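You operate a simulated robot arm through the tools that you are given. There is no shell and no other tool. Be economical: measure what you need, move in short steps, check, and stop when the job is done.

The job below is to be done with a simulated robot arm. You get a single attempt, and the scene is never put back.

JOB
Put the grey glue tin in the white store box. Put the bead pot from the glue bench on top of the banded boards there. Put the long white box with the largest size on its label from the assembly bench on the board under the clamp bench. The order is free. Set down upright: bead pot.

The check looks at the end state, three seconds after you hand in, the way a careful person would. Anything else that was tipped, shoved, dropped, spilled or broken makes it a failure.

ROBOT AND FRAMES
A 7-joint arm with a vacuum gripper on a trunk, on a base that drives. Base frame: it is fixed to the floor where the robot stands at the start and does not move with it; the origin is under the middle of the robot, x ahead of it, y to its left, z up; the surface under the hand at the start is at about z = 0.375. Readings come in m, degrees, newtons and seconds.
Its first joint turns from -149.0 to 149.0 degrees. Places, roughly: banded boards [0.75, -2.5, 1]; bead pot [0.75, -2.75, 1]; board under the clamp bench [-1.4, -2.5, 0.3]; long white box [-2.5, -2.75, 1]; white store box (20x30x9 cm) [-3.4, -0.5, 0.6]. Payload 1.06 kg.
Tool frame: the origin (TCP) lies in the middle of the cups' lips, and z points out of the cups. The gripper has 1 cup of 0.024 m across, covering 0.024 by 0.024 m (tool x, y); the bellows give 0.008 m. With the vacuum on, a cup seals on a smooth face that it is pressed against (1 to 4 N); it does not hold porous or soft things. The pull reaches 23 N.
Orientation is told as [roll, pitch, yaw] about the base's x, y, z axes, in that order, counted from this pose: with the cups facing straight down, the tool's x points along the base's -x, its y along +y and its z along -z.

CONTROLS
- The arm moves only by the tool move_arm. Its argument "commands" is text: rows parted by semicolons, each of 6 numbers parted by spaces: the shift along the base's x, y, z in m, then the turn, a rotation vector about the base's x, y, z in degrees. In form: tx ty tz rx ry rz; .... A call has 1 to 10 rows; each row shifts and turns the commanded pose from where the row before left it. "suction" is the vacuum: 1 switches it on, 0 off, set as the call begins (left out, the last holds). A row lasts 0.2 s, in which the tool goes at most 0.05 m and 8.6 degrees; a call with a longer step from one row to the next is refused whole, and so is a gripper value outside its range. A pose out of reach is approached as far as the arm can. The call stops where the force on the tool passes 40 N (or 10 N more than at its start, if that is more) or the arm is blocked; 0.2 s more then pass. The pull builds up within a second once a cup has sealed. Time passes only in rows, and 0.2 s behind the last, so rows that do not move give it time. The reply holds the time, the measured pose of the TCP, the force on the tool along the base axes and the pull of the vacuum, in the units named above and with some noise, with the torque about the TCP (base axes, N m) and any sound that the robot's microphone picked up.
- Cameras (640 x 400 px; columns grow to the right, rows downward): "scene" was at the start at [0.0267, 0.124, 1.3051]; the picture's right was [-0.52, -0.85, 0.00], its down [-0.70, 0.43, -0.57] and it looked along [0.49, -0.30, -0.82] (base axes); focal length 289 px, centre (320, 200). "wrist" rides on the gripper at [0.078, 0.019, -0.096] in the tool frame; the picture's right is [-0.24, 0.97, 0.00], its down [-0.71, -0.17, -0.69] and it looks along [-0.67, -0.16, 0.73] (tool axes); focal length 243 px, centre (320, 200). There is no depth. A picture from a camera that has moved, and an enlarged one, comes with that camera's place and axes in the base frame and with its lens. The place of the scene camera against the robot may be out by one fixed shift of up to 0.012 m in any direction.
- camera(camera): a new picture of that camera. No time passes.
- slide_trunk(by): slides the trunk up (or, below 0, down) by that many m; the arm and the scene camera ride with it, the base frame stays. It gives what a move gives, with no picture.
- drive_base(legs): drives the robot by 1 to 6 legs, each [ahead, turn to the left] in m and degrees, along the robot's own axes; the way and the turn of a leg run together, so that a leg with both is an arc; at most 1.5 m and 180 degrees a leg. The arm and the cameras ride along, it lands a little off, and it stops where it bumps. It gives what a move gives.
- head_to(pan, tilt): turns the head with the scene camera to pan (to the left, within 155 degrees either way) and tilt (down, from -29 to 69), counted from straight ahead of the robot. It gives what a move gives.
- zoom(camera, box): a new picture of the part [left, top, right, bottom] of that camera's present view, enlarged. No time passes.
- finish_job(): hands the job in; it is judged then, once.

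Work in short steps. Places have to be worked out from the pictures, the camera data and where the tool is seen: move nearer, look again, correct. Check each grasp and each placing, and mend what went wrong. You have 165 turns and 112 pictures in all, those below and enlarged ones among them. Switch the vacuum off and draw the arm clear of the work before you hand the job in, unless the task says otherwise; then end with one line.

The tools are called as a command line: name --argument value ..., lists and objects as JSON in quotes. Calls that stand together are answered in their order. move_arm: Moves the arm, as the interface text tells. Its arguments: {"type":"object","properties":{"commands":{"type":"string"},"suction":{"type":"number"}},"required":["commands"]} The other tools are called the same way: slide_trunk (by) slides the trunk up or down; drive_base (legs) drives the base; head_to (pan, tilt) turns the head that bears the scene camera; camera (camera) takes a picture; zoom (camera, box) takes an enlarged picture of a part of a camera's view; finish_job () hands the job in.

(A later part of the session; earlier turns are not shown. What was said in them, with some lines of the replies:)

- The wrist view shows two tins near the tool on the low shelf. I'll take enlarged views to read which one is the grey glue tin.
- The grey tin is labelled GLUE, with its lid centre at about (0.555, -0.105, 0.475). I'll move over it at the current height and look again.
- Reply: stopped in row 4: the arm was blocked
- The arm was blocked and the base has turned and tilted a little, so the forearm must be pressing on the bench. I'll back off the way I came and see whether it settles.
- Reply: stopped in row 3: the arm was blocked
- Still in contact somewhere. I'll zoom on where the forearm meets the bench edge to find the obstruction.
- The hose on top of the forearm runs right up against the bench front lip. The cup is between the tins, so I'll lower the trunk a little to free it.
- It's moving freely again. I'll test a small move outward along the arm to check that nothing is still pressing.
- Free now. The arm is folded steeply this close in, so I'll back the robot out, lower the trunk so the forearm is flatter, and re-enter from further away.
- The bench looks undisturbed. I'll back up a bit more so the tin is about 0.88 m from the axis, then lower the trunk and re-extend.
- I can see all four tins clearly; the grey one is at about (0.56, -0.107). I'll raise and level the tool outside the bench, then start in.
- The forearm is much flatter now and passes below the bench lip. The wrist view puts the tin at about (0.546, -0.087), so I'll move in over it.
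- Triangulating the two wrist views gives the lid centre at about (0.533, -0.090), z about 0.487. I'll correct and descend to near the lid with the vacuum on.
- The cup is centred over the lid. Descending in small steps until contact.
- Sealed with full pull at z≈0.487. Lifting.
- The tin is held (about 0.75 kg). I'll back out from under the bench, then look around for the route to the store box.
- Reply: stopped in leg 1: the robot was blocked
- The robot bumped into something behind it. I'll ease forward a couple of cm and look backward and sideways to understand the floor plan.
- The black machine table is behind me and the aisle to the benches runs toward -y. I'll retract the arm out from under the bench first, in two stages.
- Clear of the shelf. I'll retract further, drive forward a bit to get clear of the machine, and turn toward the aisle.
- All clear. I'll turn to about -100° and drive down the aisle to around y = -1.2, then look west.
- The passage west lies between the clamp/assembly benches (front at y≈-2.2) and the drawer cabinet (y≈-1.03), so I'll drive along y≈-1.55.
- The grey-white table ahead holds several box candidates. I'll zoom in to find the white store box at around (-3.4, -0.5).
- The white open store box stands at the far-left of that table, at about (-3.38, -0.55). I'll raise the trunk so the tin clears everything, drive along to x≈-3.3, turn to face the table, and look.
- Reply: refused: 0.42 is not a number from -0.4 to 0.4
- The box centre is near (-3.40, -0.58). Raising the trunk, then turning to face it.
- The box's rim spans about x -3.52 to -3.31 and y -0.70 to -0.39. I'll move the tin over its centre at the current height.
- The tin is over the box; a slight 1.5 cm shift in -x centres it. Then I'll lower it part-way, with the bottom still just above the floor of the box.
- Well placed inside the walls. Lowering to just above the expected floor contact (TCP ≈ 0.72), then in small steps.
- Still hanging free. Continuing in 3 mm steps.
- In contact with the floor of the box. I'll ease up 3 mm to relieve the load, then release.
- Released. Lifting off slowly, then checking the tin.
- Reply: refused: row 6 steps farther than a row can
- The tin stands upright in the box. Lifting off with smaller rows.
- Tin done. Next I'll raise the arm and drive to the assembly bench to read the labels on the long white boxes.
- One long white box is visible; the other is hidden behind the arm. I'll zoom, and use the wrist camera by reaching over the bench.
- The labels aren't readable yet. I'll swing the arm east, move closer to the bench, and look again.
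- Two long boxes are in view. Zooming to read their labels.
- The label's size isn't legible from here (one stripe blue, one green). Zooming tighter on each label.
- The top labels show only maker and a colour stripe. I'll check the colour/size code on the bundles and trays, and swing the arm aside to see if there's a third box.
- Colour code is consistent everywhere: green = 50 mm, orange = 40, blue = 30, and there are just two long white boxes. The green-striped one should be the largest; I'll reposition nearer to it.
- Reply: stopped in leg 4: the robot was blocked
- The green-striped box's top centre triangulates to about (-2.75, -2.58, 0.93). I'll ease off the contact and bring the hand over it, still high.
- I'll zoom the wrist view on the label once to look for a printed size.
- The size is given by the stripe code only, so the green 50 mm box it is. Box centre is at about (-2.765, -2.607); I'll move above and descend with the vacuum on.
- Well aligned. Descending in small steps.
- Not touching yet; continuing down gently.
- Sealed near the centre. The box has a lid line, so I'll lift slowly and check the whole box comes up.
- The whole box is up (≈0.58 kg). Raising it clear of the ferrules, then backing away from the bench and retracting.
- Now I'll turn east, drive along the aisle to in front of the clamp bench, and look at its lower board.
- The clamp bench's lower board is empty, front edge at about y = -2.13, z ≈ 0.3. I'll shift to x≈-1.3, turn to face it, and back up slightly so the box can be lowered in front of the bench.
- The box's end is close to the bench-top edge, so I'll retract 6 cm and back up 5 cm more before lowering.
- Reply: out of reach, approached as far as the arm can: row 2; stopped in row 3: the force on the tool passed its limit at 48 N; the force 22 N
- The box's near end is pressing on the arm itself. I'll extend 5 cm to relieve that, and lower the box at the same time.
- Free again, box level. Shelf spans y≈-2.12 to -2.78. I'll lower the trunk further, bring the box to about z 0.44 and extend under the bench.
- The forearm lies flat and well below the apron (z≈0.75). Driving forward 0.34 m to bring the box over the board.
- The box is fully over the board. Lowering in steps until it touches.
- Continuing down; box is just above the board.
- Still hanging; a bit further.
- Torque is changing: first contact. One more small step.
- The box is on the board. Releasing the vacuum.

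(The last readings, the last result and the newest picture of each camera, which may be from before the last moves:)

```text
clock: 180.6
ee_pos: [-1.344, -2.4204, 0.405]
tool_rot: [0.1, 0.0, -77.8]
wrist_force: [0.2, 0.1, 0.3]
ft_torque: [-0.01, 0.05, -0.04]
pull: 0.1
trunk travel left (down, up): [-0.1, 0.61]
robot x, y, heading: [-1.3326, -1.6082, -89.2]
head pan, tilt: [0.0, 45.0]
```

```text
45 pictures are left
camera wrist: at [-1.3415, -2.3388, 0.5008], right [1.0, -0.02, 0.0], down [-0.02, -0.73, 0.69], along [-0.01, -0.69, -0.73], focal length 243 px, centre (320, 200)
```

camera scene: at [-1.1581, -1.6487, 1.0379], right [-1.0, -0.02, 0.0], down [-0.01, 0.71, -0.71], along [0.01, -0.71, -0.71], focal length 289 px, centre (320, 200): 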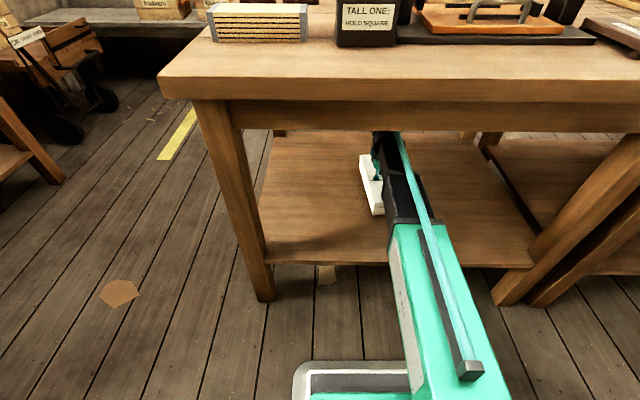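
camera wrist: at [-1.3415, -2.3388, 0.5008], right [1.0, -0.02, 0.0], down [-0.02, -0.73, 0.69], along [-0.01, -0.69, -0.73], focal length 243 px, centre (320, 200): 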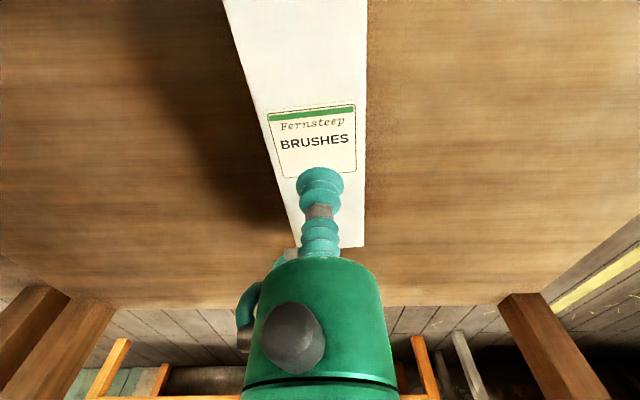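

The green 50 mm box lies flat on the board. Backing out, retracting and raising the arm.

drive_base --legs '[[-0.36, 0]]'

move_arm --commands "0 0.045 0 0 0 0;0 0.045 0 0 0 0;0 0.045 0 0 0 0;0 0.045 0 0 0 0;0 0.045 0 0 0 0;0 0.02 0 0 0 0"

slide_trunk --by 0.4

camera --camera "scene"

```text
clock: 182.9
ee_pos: [-1.3535, -2.0588, 0.4054]
tool_rot: [0.2, 0.1, -78.0]
wrist_force: [-0.5, -0.2, 0.1]
ft_torque: [0.01, -0.01, 0.01]
pull: 0.1
trunk travel left (down, up): [-0.1, 0.61]
robot x, y, heading: [-1.337, -1.2472, -88.9]
head pan, tilt: [0.0, 45.0]
```

```text
clock: 184.3
ee_pos: [-1.3534, -1.8129, 0.4032]
tool_rot: [0.1, 0.0, -78.0]
wrist_force: [0.1, -0.2, 0.1]
ft_torque: [-0.03, 0.0, 0.0]
pull: 0.1
trunk travel left (down, up): [-0.1, 0.61]
robot x, y, heading: [-1.3403, -1.2485, -89.1]
head pan, tilt: [0.0, 45.0]
```

```text
clock: 188.1
ee_pos: [-1.3518, -1.8118, 0.8043]
tool_rot: [0.1, 0.0, -78.0]
wrist_force: [0.1, 0.4, 0.3]
ft_torque: [-0.01, -0.01, 0.01]
pull: 0.0
trunk travel left (down, up): [-0.5, 0.21]
robot x, y, heading: [-1.3385, -1.2492, -89.3]
head pan, tilt: [0.0, 45.0]
```

```text
44 pictures are left
camera scene: at [-1.1646, -1.2878, 1.4379], right [-1.0, -0.02, 0.0], down [-0.01, 0.71, -0.71], along [0.01, -0.71, -0.71], focal length 289 px, centre (320, 200)
```

scene: 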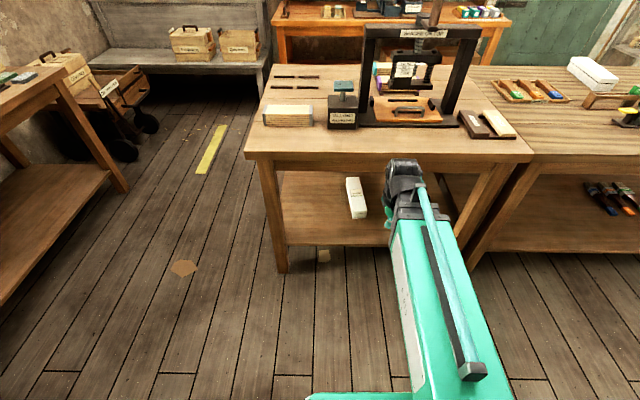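

The box sits well on the board. Raising the arm and driving to the glue bench.

slide_trunk --by 0.2

move_arm --commands "0 0 0.04 0 0 0;0 0 0.04 0 0 0;0 0 0.04 0 0 0;0 0 0.04 0 0 0;0 0 0.03 0 0 0;0 0 0 0 0 0"

drive_base --legs '[[0, 89], [0.95, 0], [0, -90], [1.1, 0], [0, 60]]'

head_to --pan 30 --tilt 35

camera --camera "scene"

```text
clock: 190.3
ee_pos: [-1.3535, -1.8131, 1.0024]
tool_rot: [0.2, 0.0, -78.0]
wrist_force: [-0.7, -0.2, 0.0]
ft_torque: [0.06, -0.03, 0.01]
pull: 0.0
trunk travel left (down, up): [-0.7, 0.01]
robot x, y, heading: [-1.3368, -1.2457, -89.1]
head pan, tilt: [0.0, 45.0]
```

```text
clock: 191.7
ee_pos: [-1.3511, -1.8137, 1.1956]
tool_rot: [0.1, 0.1, -78.1]
wrist_force: [-0.6, -0.5, 0.2]
ft_torque: [0.03, -0.03, 0.0]
pull: 0.0
trunk travel left (down, up): [-0.7, 0.01]
robot x, y, heading: [-1.3368, -1.2488, -89.1]
head pan, tilt: [0.0, 45.0]
```

```text
clock: 192.7
ee_pos: [-1.3295, -1.8134, 1.1959]
tool_rot: [0.1, -0.1, -76.0]
wrist_force: [-1.1, 0.3, -0.1]
ft_torque: [0.0, 0.02, -0.01]
pull: 0.0
trunk travel left (down, up): [-0.7, 0.01]
robot x, y, heading: [-1.3356, -1.247, -88.0]
head pan, tilt: [0.0, 45.0]
stopped in leg 1: the robot was blocked; the commanded pose is now the measured one
```

```text
clock: 193.7
ee_pos: [-1.3299, -1.8128, 1.1958]
tool_rot: [0.1, -0.1, -76.0]
wrist_force: [-0.3, 0.3, 0.5]
ft_torque: [0.02, 0.01, -0.03]
pull: 0.1
trunk travel left (down, up): [-0.7, 0.01]
robot x, y, heading: [-1.3332, -1.2481, -88.0]
head pan, tilt: [30.0, 35.0]
```

```text
43 pictures are left
camera scene: at [-1.119, -1.277, 1.6527], right [-0.85, -0.53, 0.0], down [-0.3, 0.49, -0.82], along [0.43, -0.69, -0.57], focal length 289 px, centre (320, 200)
```

scene: 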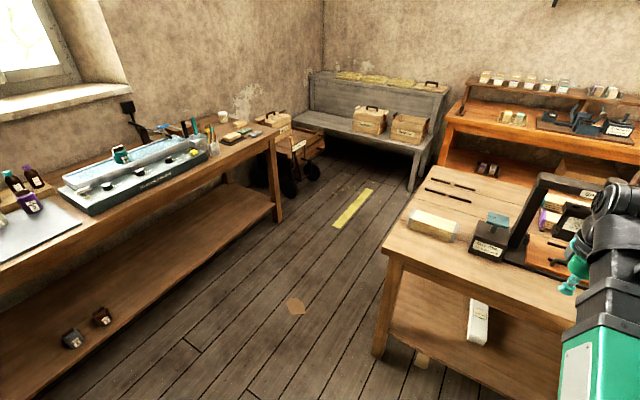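

The base's rear corner catches the cabinet when turning. I'll move forward a little first and then turn.

drive_base --legs '[[0.2, 0], [0, 89], [0.95, 0], [0, -90]]'

head_to --pan 55 --tilt 35

camera --camera "scene"

```text
clock: 207.4
ee_pos: [-0.387, -1.9878, 1.1947]
tool_rot: [0.1, -0.1, -76.3]
wrist_force: [-0.4, 0.0, 0.0]
ft_torque: [0.0, 0.0, 0.0]
pull: 0.1
trunk travel left (down, up): [-0.7, 0.01]
robot x, y, heading: [-0.3919, -1.4203, -88.4]
head pan, tilt: [30.0, 35.0]
```

```text
clock: 208.3
ee_pos: [-0.3866, -1.9865, 1.1957]
tool_rot: [0.1, -0.1, -76.4]
wrist_force: [0.0, -0.1, 0.1]
ft_torque: [-0.02, -0.03, -0.02]
pull: 0.0
trunk travel left (down, up): [-0.7, 0.01]
robot x, y, heading: [-0.3891, -1.423, -88.2]
head pan, tilt: [55.0, 35.0]
```

```text
42 pictures are left
camera scene: at [-0.1464, -1.4251, 1.6527], right [-0.55, -0.84, 0.0], down [-0.48, 0.31, -0.82], along [0.68, -0.45, -0.57], focal length 289 px, centre (320, 200)
```

scene: 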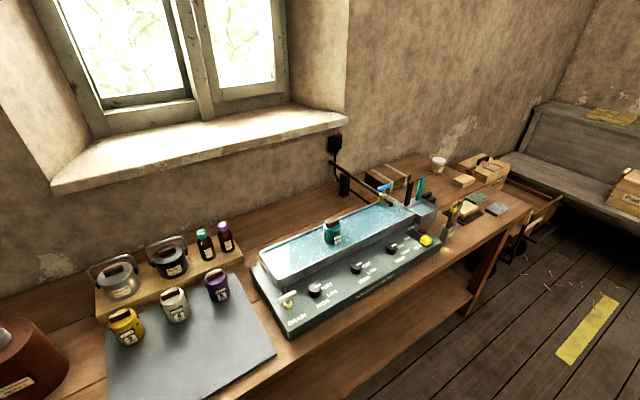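

The banded board stack (around (387,178)) and a small white pot beyond it (438,163) are visible. Zooming.

zoom --camera "scene" --box '[340, 130, 520, 250]'

```text
3.33 times, centred on (430, 190) of scene
camera zoom: at [-0.1464, -1.4251, 1.6527], right [-0.55, -0.84, 0.0], down [-0.48, 0.31, -0.82], along [0.68, -0.45, -0.57], focal length 964 px, centre (-47, 233)
```

zoom: 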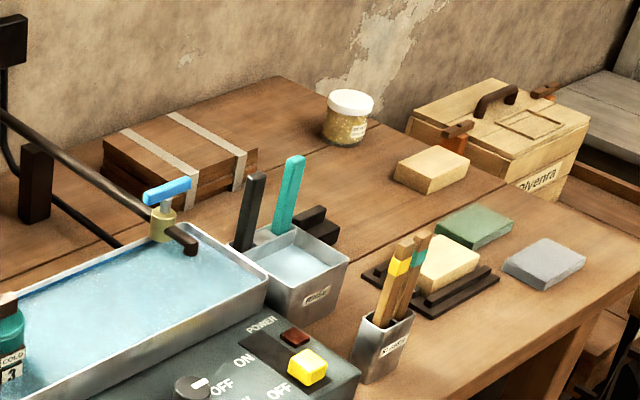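

The bead pot is the jar with the white lid behind the boards. I'll drive to y≈-2.6 and turn to face the bench.

drive_base --legs '[[1.15, 0], [0, 88], [0.22, 0]]'

head_to --pan 0 --tilt 40

camera --camera "scene"

camera --camera "wrist"

```text
clock: 219.2
ee_pos: [0.4327, -2.5779, 1.1946]
tool_rot: [0.1, 0.1, 11.2]
wrist_force: [1.2, 0.2, 0.9]
ft_torque: [0.05, 0.03, -0.02]
pull: 0.0
trunk travel left (down, up): [-0.7, 0.01]
robot x, y, heading: [-0.1347, -2.556, -1.0]
head pan, tilt: [55.0, 35.0]
```

```text
clock: 220.4
ee_pos: [0.4326, -2.5782, 1.196]
tool_rot: [0.1, -0.1, 11.2]
wrist_force: [-0.7, -0.1, 0.8]
ft_torque: [-0.04, 0.0, 0.0]
pull: 0.0
trunk travel left (down, up): [-0.7, 0.01]
robot x, y, heading: [-0.1339, -2.5543, -0.8]
head pan, tilt: [0.0, 40.0]
```

```text
40 pictures are left
camera scene: at [-0.0893, -2.3938, 1.6452], right [-0.01, -1.0, 0.0], down [-0.64, 0.01, -0.77], along [0.77, -0.01, -0.64], focal length 289 px, centre (320, 200)
```

scene: 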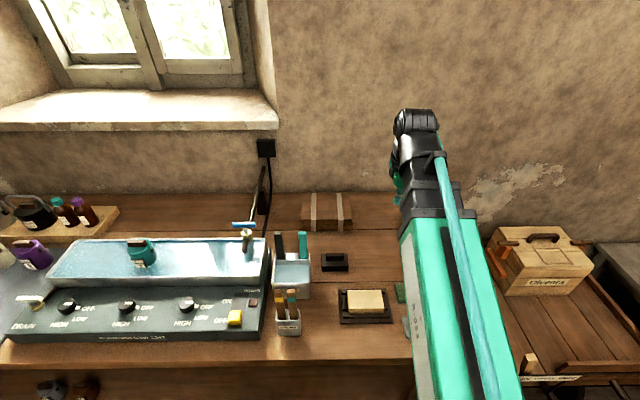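

```text
39 pictures are left
camera wrist: at [0.3523, -2.5744, 1.2914], right [0.04, 1.0, 0.0], down [0.73, -0.03, 0.69], along [0.69, -0.03, -0.73], focal length 243 px, centre (320, 200)
```

wrist: 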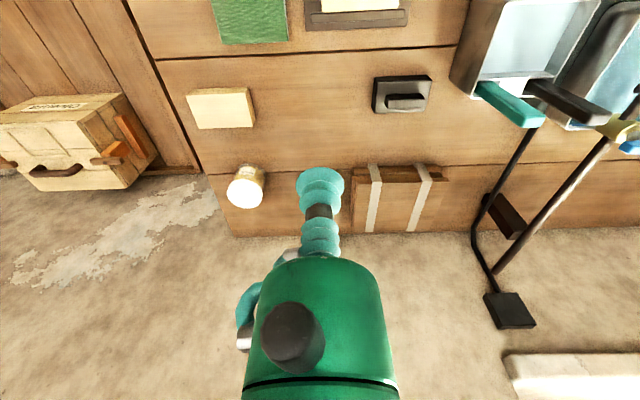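

Pot lid is near (0.63, -2.72), boards centred near (0.71, -2.43). Moving above the pot and looking again.

move_arm --commands "0.033 -0.024 0 0 0 0;0.033 -0.024 0 0 0 0;0.033 -0.024 0 0 0 0;0.033 -0.024 -0.02 0 0 0;0.033 -0.024 -0.02 0 0 0;0.01 -0.024 -0.03 0 0 0;0 0 0 0 0 0"

camera --camera "wrist"

```text
clock: 222.0
ee_pos: [0.6049, -2.7235, 1.124]
tool_rot: [0.0, -0.1, 11.2]
wrist_force: [-0.7, 0.2, 0.1]
ft_torque: [-0.02, 0.0, 0.04]
pull: 0.1
trunk travel left (down, up): [-0.7, 0.01]
robot x, y, heading: [-0.1339, -2.5583, -0.8]
head pan, tilt: [0.0, 40.0]
```

```text
38 pictures are left
camera wrist: at [0.5258, -2.7194, 1.22], right [0.04, 1.0, 0.0], down [0.73, -0.03, 0.69], along [0.69, -0.03, -0.73], focal length 243 px, centre (320, 200)
```

wrist: 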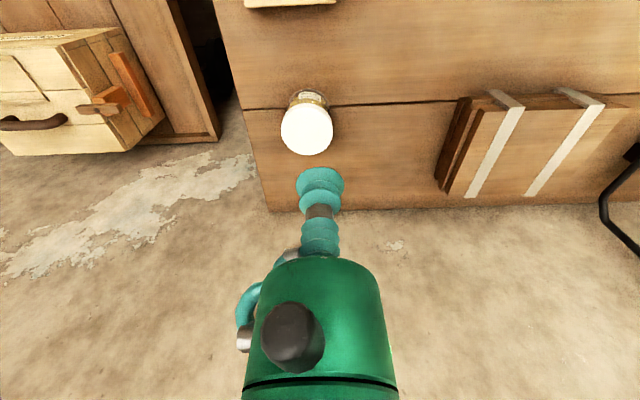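

Triangulation: lid centre ≈ (0.688, -2.748), z ≈ 0.905. Moving above it and lower.

move_arm --commands "0.041 -0.012 0 0 0 0;0.041 -0.012 0 0 0 0;0 0 -0.04 0 0 0;0 0 -0.04 0 0 0;0 0 -0.03 0 0 0;0 0 -0.03 0 0 0;0 0 -0.02 0 0 0;0 0 0 0 0 0" --suction 1

camera --camera "wrist"

```text
clock: 223.8
ee_pos: [0.6895, -2.7456, 0.9644]
tool_rot: [0.0, -0.1, 11.2]
wrist_force: [-0.2, -0.1, 0.5]
ft_torque: [-0.01, -0.01, 0.02]
pull: 0.1
trunk travel left (down, up): [-0.7, 0.01]
robot x, y, heading: [-0.1371, -2.5548, -0.6]
head pan, tilt: [0.0, 40.0]
```

```text
37 pictures are left
camera wrist: at [0.6101, -2.7418, 1.0609], right [0.04, 1.0, 0.0], down [0.73, -0.03, 0.69], along [0.69, -0.03, -0.73], focal length 243 px, centre (320, 200)
```

wrist: 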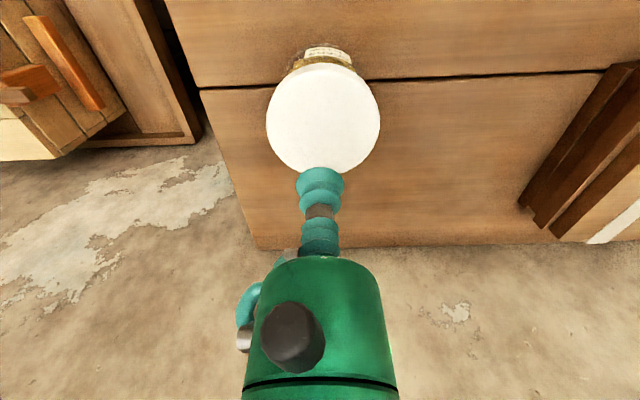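

Lid at about (0.682, -2.743, 0.91). Small correction, then descending gently.

move_arm --commands "-0.007 0.002 -0.015 0 0 0;0 0 -0.015 0 0 0;0 0 -0.005 0 0 0;0 0 -0.005 0 0 0;0 0 -0.004 0 0 0;0 0 -0.004 0 0 0;0 0 0 0 0 0"

camera --camera "wrist"

```text
clock: 225.4
ee_pos: [0.682, -2.7446, 0.9196]
tool_rot: [0.0, -0.2, 11.2]
wrist_force: [7.9, 0.3, 19.1]
ft_torque: [0.02, 0.07, -0.04]
pull: 23.1
trunk travel left (down, up): [-0.7, 0.01]
robot x, y, heading: [-0.1336, -2.5577, -0.8]
head pan, tilt: [0.0, 40.0]
```

```text
36 pictures are left
camera wrist: at [0.6022, -2.7396, 1.0149], right [0.04, 1.0, 0.0], down [0.73, -0.03, 0.69], along [0.69, -0.03, -0.73], focal length 243 px, centre (320, 200)
```

wrist: 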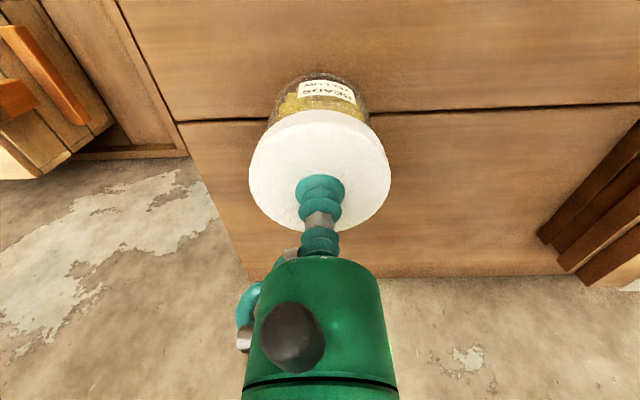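

Sealed on the BEADS jar. Lifting slowly.

move_arm --commands "0 0 0.006 0 0 0;0 0 0.01 0 0 0;0 0 0.02 0 0 0;0 0 0.03 0 0 0;0 0 0.03 0 0 0;0 0 0.03 0 0 0;0 0 0.03 0 0 0;0 0 0 0 0 0"

camera --camera "wrist"

camera --camera "scene"

```text
clock: 227.2
ee_pos: [0.681, -2.7452, 1.0738]
tool_rot: [0.2, 0.0, 11.2]
wrist_force: [-0.2, 0.0, -1.1]
ft_torque: [0.0, 0.02, -0.02]
pull: 23.7
trunk travel left (down, up): [-0.7, 0.01]
robot x, y, heading: [-0.1357, -2.5582, -0.8]
head pan, tilt: [0.0, 40.0]
```

```text
35 pictures are left
camera wrist: at [0.6027, -2.7406, 1.1698], right [0.04, 1.0, 0.0], down [0.73, -0.03, 0.69], along [0.68, -0.03, -0.73], focal length 243 px, centre (320, 200)
```

wrist: 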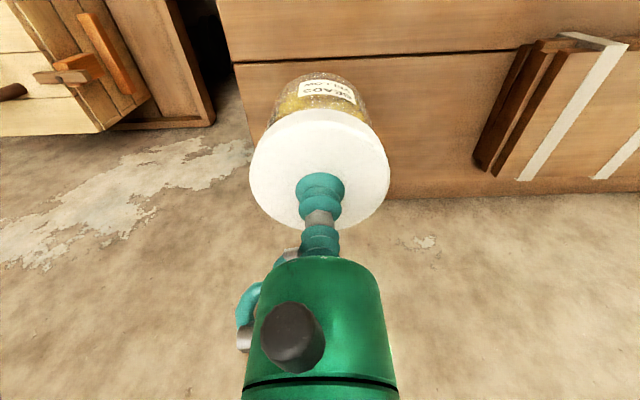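

```text
34 pictures are left
camera scene: at [-0.0891, -2.394, 1.6452], right [-0.01, -1.0, 0.0], down [-0.64, 0.01, -0.77], along [0.77, -0.01, -0.64], focal length 289 px, centre (320, 200)
```

scene: 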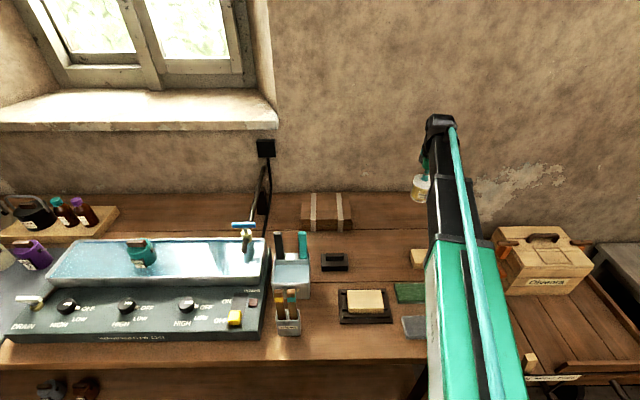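

Pot is hanging level (light). From three wrist views, the board top is at z≈0.916, x 0.66–0.81, bands at y≈-2.48 and -2.38. I'll move the pot to above (0.733, -2.43).

move_arm --commands "0.0065 0.0393 0 0 0 0;0.0065 0.0393 0 0 0 0;0.0065 0.0393 0 0 0 0;0.0065 0.0393 0 0 0 0;0.0065 0.0393 0 0 0 0;0.0065 0.0393 0 0 0 0;0.0065 0.0393 0 0 0 0;0.0065 0.0393 0 0 0 0;0 0 0 0 0 0"

camera --camera "wrist"

zoom --camera "scene" --box '[260, 120, 420, 260]'

```text
clock: 229.2
ee_pos: [0.7355, -2.4301, 1.0743]
tool_rot: [0.0, 0.0, 11.3]
wrist_force: [-0.4, -0.2, -1.2]
ft_torque: [-0.02, -0.02, 0.03]
pull: 23.6
trunk travel left (down, up): [-0.7, 0.01]
robot x, y, heading: [-0.1295, -2.5563, -0.9]
head pan, tilt: [0.0, 40.0]
```

```text
33 pictures are left
camera wrist: at [0.6557, -2.4264, 1.1699], right [0.04, 1.0, 0.0], down [0.73, -0.03, 0.69], along [0.68, -0.03, -0.73], focal length 243 px, centre (320, 200)
```

wrist: 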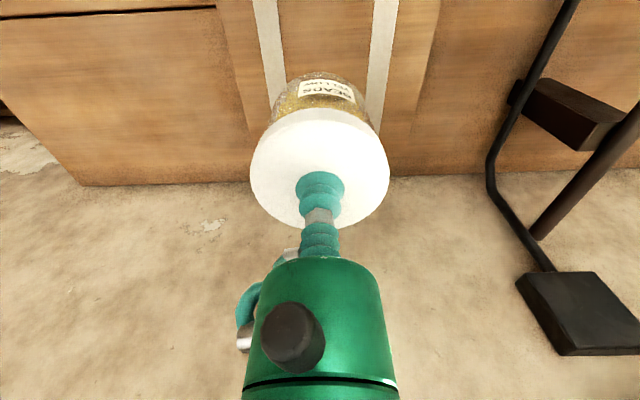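

```text
2.86 times, centred on (340, 190) of scene
camera zoom: at [-0.0892, -2.3941, 1.6452], right [-0.01, -1.0, 0.0], down [-0.64, 0.01, -0.77], along [0.77, -0.01, -0.64], focal length 826 px, centre (263, 229)
```

zoom: 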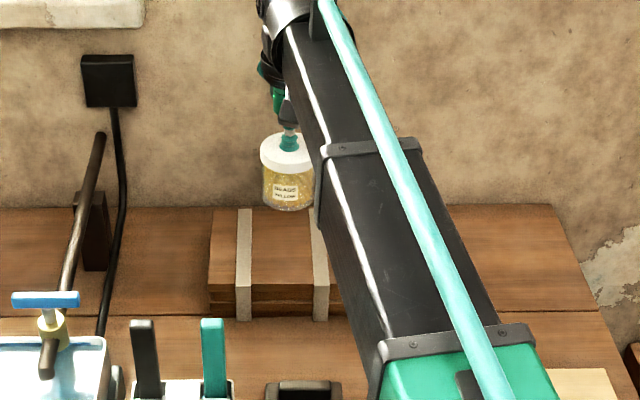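

Pot is centred between the bands. Lowering to about 2–3 cm above the boards and checking depth.

move_arm --commands "0 0 -0.02 0 0 0;0 0 -0.02 0 0 0;0 0 -0.02 0 0 0;0 0 -0.01 0 0 0;0 0 0 0 0 0"

camera --camera "wrist"

zoom --camera "scene" --box '[260, 120, 420, 260]'

```text
clock: 230.4
ee_pos: [0.7338, -2.4288, 1.0036]
tool_rot: [0.1, -0.1, 11.2]
wrist_force: [0.8, 0.5, -1.7]
ft_torque: [0.03, 0.03, 0.0]
pull: 22.5
trunk travel left (down, up): [-0.7, 0.01]
robot x, y, heading: [-0.1343, -2.559, -0.6]
head pan, tilt: [0.0, 40.0]
```

```text
31 pictures are left
camera wrist: at [0.6547, -2.4251, 1.0992], right [0.04, 1.0, 0.0], down [0.73, -0.03, 0.69], along [0.69, -0.03, -0.73], focal length 243 px, centre (320, 200)
```

wrist: 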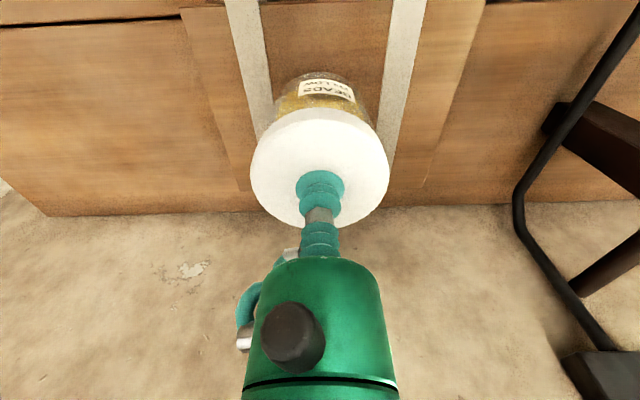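

```text
2.86 times, centred on (340, 190) of scene
camera zoom: at [-0.0892, -2.3938, 1.6452], right [-0.01, -1.0, 0.0], down [-0.64, 0.01, -0.77], along [0.77, -0.01, -0.64], focal length 826 px, centre (263, 229)
```

zoom: 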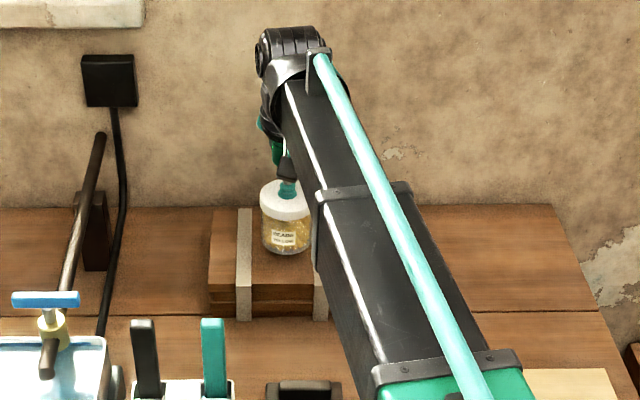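

Depth looks centred too. Descending in small steps to contact.

move_arm --commands "0 0 -0.005 0 0 0;0 0 -0.005 0 0 0;0 0 -0.004 0 0 0;0 0 -0.003 0 0 0;0 0 0 0 0 0"

```text
clock: 231.6
ee_pos: [0.7335, -2.4302, 0.9871]
tool_rot: [0.1, -0.1, 11.2]
wrist_force: [0.4, -0.4, 0.7]
ft_torque: [0.0, 0.05, 0.04]
pull: 22.8
trunk travel left (down, up): [-0.7, 0.01]
robot x, y, heading: [-0.1348, -2.5567, -0.8]
head pan, tilt: [0.0, 40.0]
```

Force has changed slightly; one 2 mm step to confirm contact.

move_arm --commands "0 0 -0.002 0 0 0;0 0 0 0 0 0"

zoom --camera "scene" --box '[280, 150, 370, 240]'

```text
clock: 232.2
ee_pos: [0.734, -2.4294, 0.9878]
tool_rot: [0.1, -0.1, 11.2]
wrist_force: [4.9, 1.5, 11.6]
ft_torque: [-0.01, 0.03, 0.05]
pull: 22.7
trunk travel left (down, up): [-0.7, 0.01]
robot x, y, heading: [-0.1387, -2.5572, -0.8]
head pan, tilt: [0.0, 40.0]
```

```text
4.44 times, centred on (325, 195) of scene
camera zoom: at [-0.0903, -2.3939, 1.6454], right [-0.01, -1.0, 0.0], down [-0.64, 0.01, -0.77], along [0.77, -0.01, -0.64], focal length 1286 px, centre (298, 222)
```

zoom: 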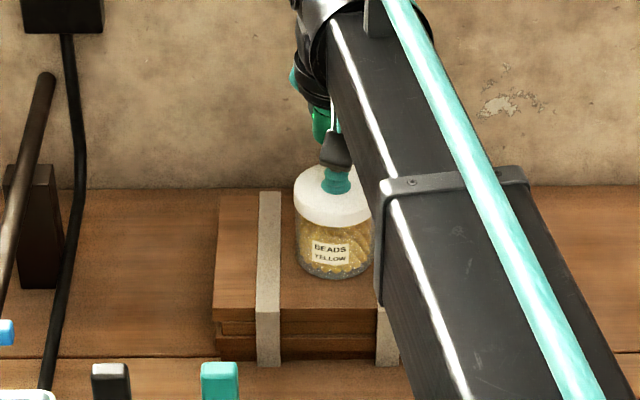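

Firm contact on the boards. Relieving the load by 2 mm, then releasing.

move_arm --commands "0 0 0.0015 0 0 0;0 0 0 0 0 0"

move_arm --commands "0 0 0 0 0 0;0 0 0 0 0 0;0 0 0 0 0 0;0 0 0 0 0 0;0 0 0 0 0 0;0 0 0 0 0 0" --suction 0

move_arm --commands "0 0 0.005 0 0 0;0 0 0.01 0 0 0;0 0 0.02 0 0 0;0 0 0.03 0 0 0;0 0 0.04 0 0 0;0 0 0.04 0 0 0;0 0 0.04 0 0 0;0 0 0 0 0 0"

camera --camera "wrist"

```text
clock: 232.8
ee_pos: [0.7332, -2.4314, 0.9862]
tool_rot: [0.0, 0.0, 11.2]
wrist_force: [-0.1, 0.3, 1.9]
ft_torque: [-0.01, 0.02, -0.02]
pull: 22.8
trunk travel left (down, up): [-0.7, 0.01]
robot x, y, heading: [-0.1356, -2.556, -0.7]
head pan, tilt: [0.0, 40.0]
```

```text
clock: 234.2
ee_pos: [0.7338, -2.4303, 0.9873]
tool_rot: [0.1, -0.1, 11.1]
wrist_force: [-1.1, -0.8, 1.3]
ft_torque: [0.0, -0.03, 0.0]
pull: 0.0
trunk travel left (down, up): [-0.7, 0.01]
robot x, y, heading: [-0.1345, -2.5542, -0.7]
head pan, tilt: [0.0, 40.0]
```

```text
clock: 236.0
ee_pos: [0.7329, -2.4287, 1.1721]
tool_rot: [0.1, 0.0, 11.2]
wrist_force: [-0.8, 0.1, 0.7]
ft_torque: [-0.01, -0.03, -0.06]
pull: 0.1
trunk travel left (down, up): [-0.7, 0.01]
robot x, y, heading: [-0.1343, -2.5585, -0.8]
head pan, tilt: [0.0, 40.0]
```

```text
28 pictures are left
camera wrist: at [0.6536, -2.425, 1.2676], right [0.04, 1.0, 0.0], down [0.73, -0.03, 0.69], along [0.68, -0.03, -0.73], focal length 243 px, centre (320, 200)
```

wrist: 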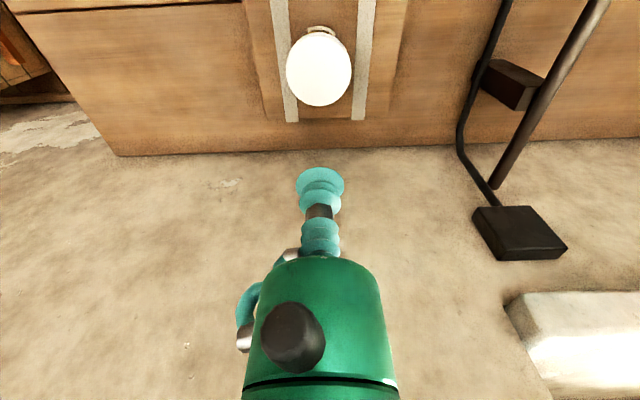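

The pot stands upright on the boards between the bands. Retracting, backing off, and checking the scene, including the cabinet I brushed.

move_arm --commands "-0.045 -0.01 0 0 0 0;-0.045 -0.01 0 0 0 0;-0.045 -0.01 0 0 0 0;-0.045 -0.01 0 0 0 0;-0.045 -0.01 0 0 0 0;-0.045 -0.01 0 0 0 0;0 0 0 0 0 0"

drive_base --legs '[[-0.2, 0]]'

camera --camera "scene"

head_to --pan 140 --tilt 20

camera --camera "scene"

head_to --pan 60 --tilt 20

camera --camera "scene"

```text
clock: 237.6
ee_pos: [0.4657, -2.4914, 1.1701]
tool_rot: [0.1, 0.0, 11.2]
wrist_force: [-0.1, 0.7, 0.1]
ft_torque: [0.01, 0.0, -0.03]
pull: 0.2
trunk travel left (down, up): [-0.7, 0.01]
robot x, y, heading: [-0.135, -2.5561, -0.8]
head pan, tilt: [0.0, 40.0]
```

```text
clock: 239.2
ee_pos: [0.2637, -2.4896, 1.1717]
tool_rot: [0.0, -0.2, 11.3]
wrist_force: [-1.5, 0.1, 0.3]
ft_torque: [0.0, -0.01, -0.01]
pull: 0.1
trunk travel left (down, up): [-0.7, 0.01]
robot x, y, heading: [-0.3355, -2.5546, -0.8]
head pan, tilt: [0.0, 40.0]
```

```text
27 pictures are left
camera scene: at [-0.2912, -2.3913, 1.6452], right [-0.01, -1.0, 0.0], down [-0.64, 0.01, -0.77], along [0.77, -0.01, -0.64], focal length 289 px, centre (320, 200)
```

scene: 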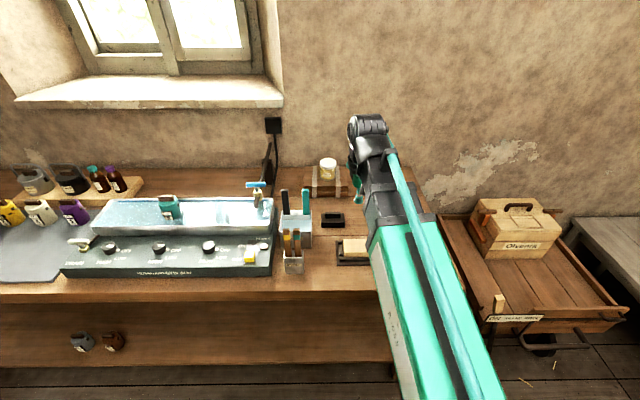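

```text
clock: 241.4
ee_pos: [0.2644, -2.488, 1.1701]
tool_rot: [0.0, -0.1, 11.3]
wrist_force: [0.7, -0.3, -0.2]
ft_torque: [0.0, -0.02, -0.03]
pull: 0.1
trunk travel left (down, up): [-0.7, 0.01]
robot x, y, heading: [-0.3324, -2.5532, -0.8]
head pan, tilt: [140.0, 20.0]
```

```text
26 pictures are left
camera scene: at [-0.4455, -2.3296, 1.6766], right [0.65, 0.76, 0.0], down [0.26, -0.22, -0.94], along [-0.71, 0.61, -0.34], focal length 289 px, centre (320, 200)
```

scene: 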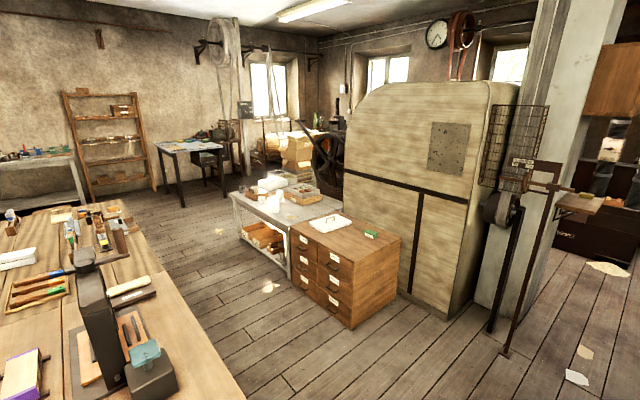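

```text
clock: 242.9
ee_pos: [0.2646, -2.4889, 1.1709]
tool_rot: [0.1, -0.1, 11.3]
wrist_force: [0.2, 0.5, 1.2]
ft_torque: [0.0, 0.04, 0.0]
pull: 0.0
trunk travel left (down, up): [-0.7, 0.01]
robot x, y, heading: [-0.3341, -2.5525, -0.6]
head pan, tilt: [60.0, 20.0]
```

```text
25 pictures are left
camera scene: at [-0.3274, -2.3102, 1.6766], right [0.86, -0.51, 0.0], down [-0.17, -0.29, -0.94], along [0.48, 0.81, -0.34], focal length 289 px, centre (320, 200)
```

scene: 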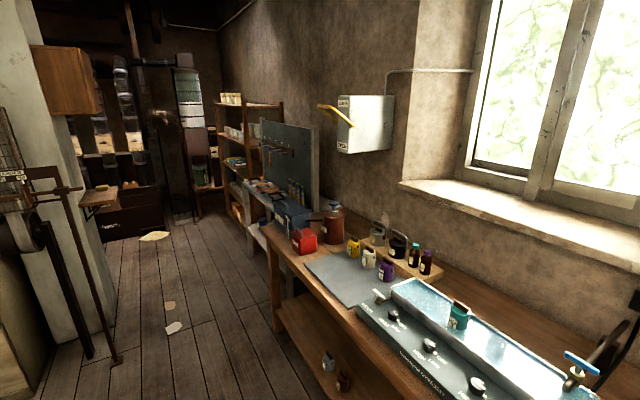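

Everything looks in order. One zoom on the stand by the pillar where the base bumped earlier, and on the pot.

zoom --camera "scene" --box '[0, 140, 200, 370]'

zoom --camera "scene" --box '[230, 120, 350, 260]'

```text
1.74 times, centred on (100, 255) of scene
camera zoom: at [-0.3274, -2.3102, 1.6766], right [0.86, -0.51, 0.0], down [-0.17, -0.29, -0.94], along [0.48, 0.81, -0.34], focal length 503 px, centre (703, 104)
```

zoom: 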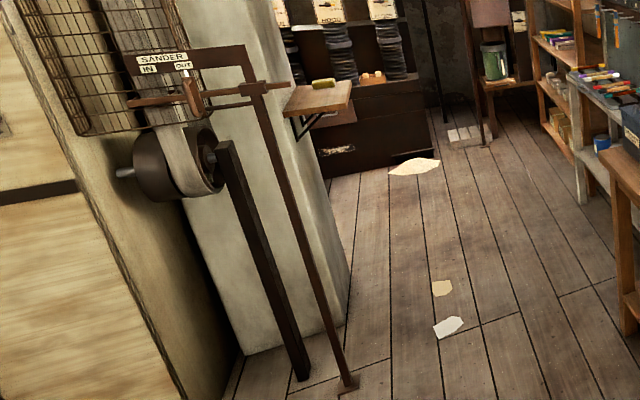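

```text
2.86 times, centred on (290, 190) of scene
camera zoom: at [-0.3274, -2.3102, 1.6766], right [0.86, -0.51, 0.0], down [-0.17, -0.29, -0.94], along [0.48, 0.81, -0.34], focal length 826 px, centre (406, 229)
```

zoom: 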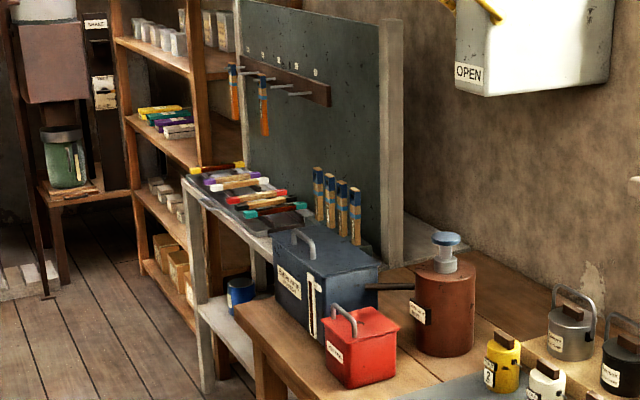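

All three items are placed, the vacuum is off, and the arm is clear. Handing in.

finish_job

```text
The job is handed in.
```

I placed all three items and handed the job in. The grey glue tin is in the white store box. The green-striped (50 mm) long white box is on the board under the clamp bench; its label shows no size, so I went by the colour code used on that bench. The bead pot stands upright on the banded boards. Early on the arm jammed under the first bench, and the base bumped things a few times, but nothing looked shifted or tipped in the pictures I took afterwards.
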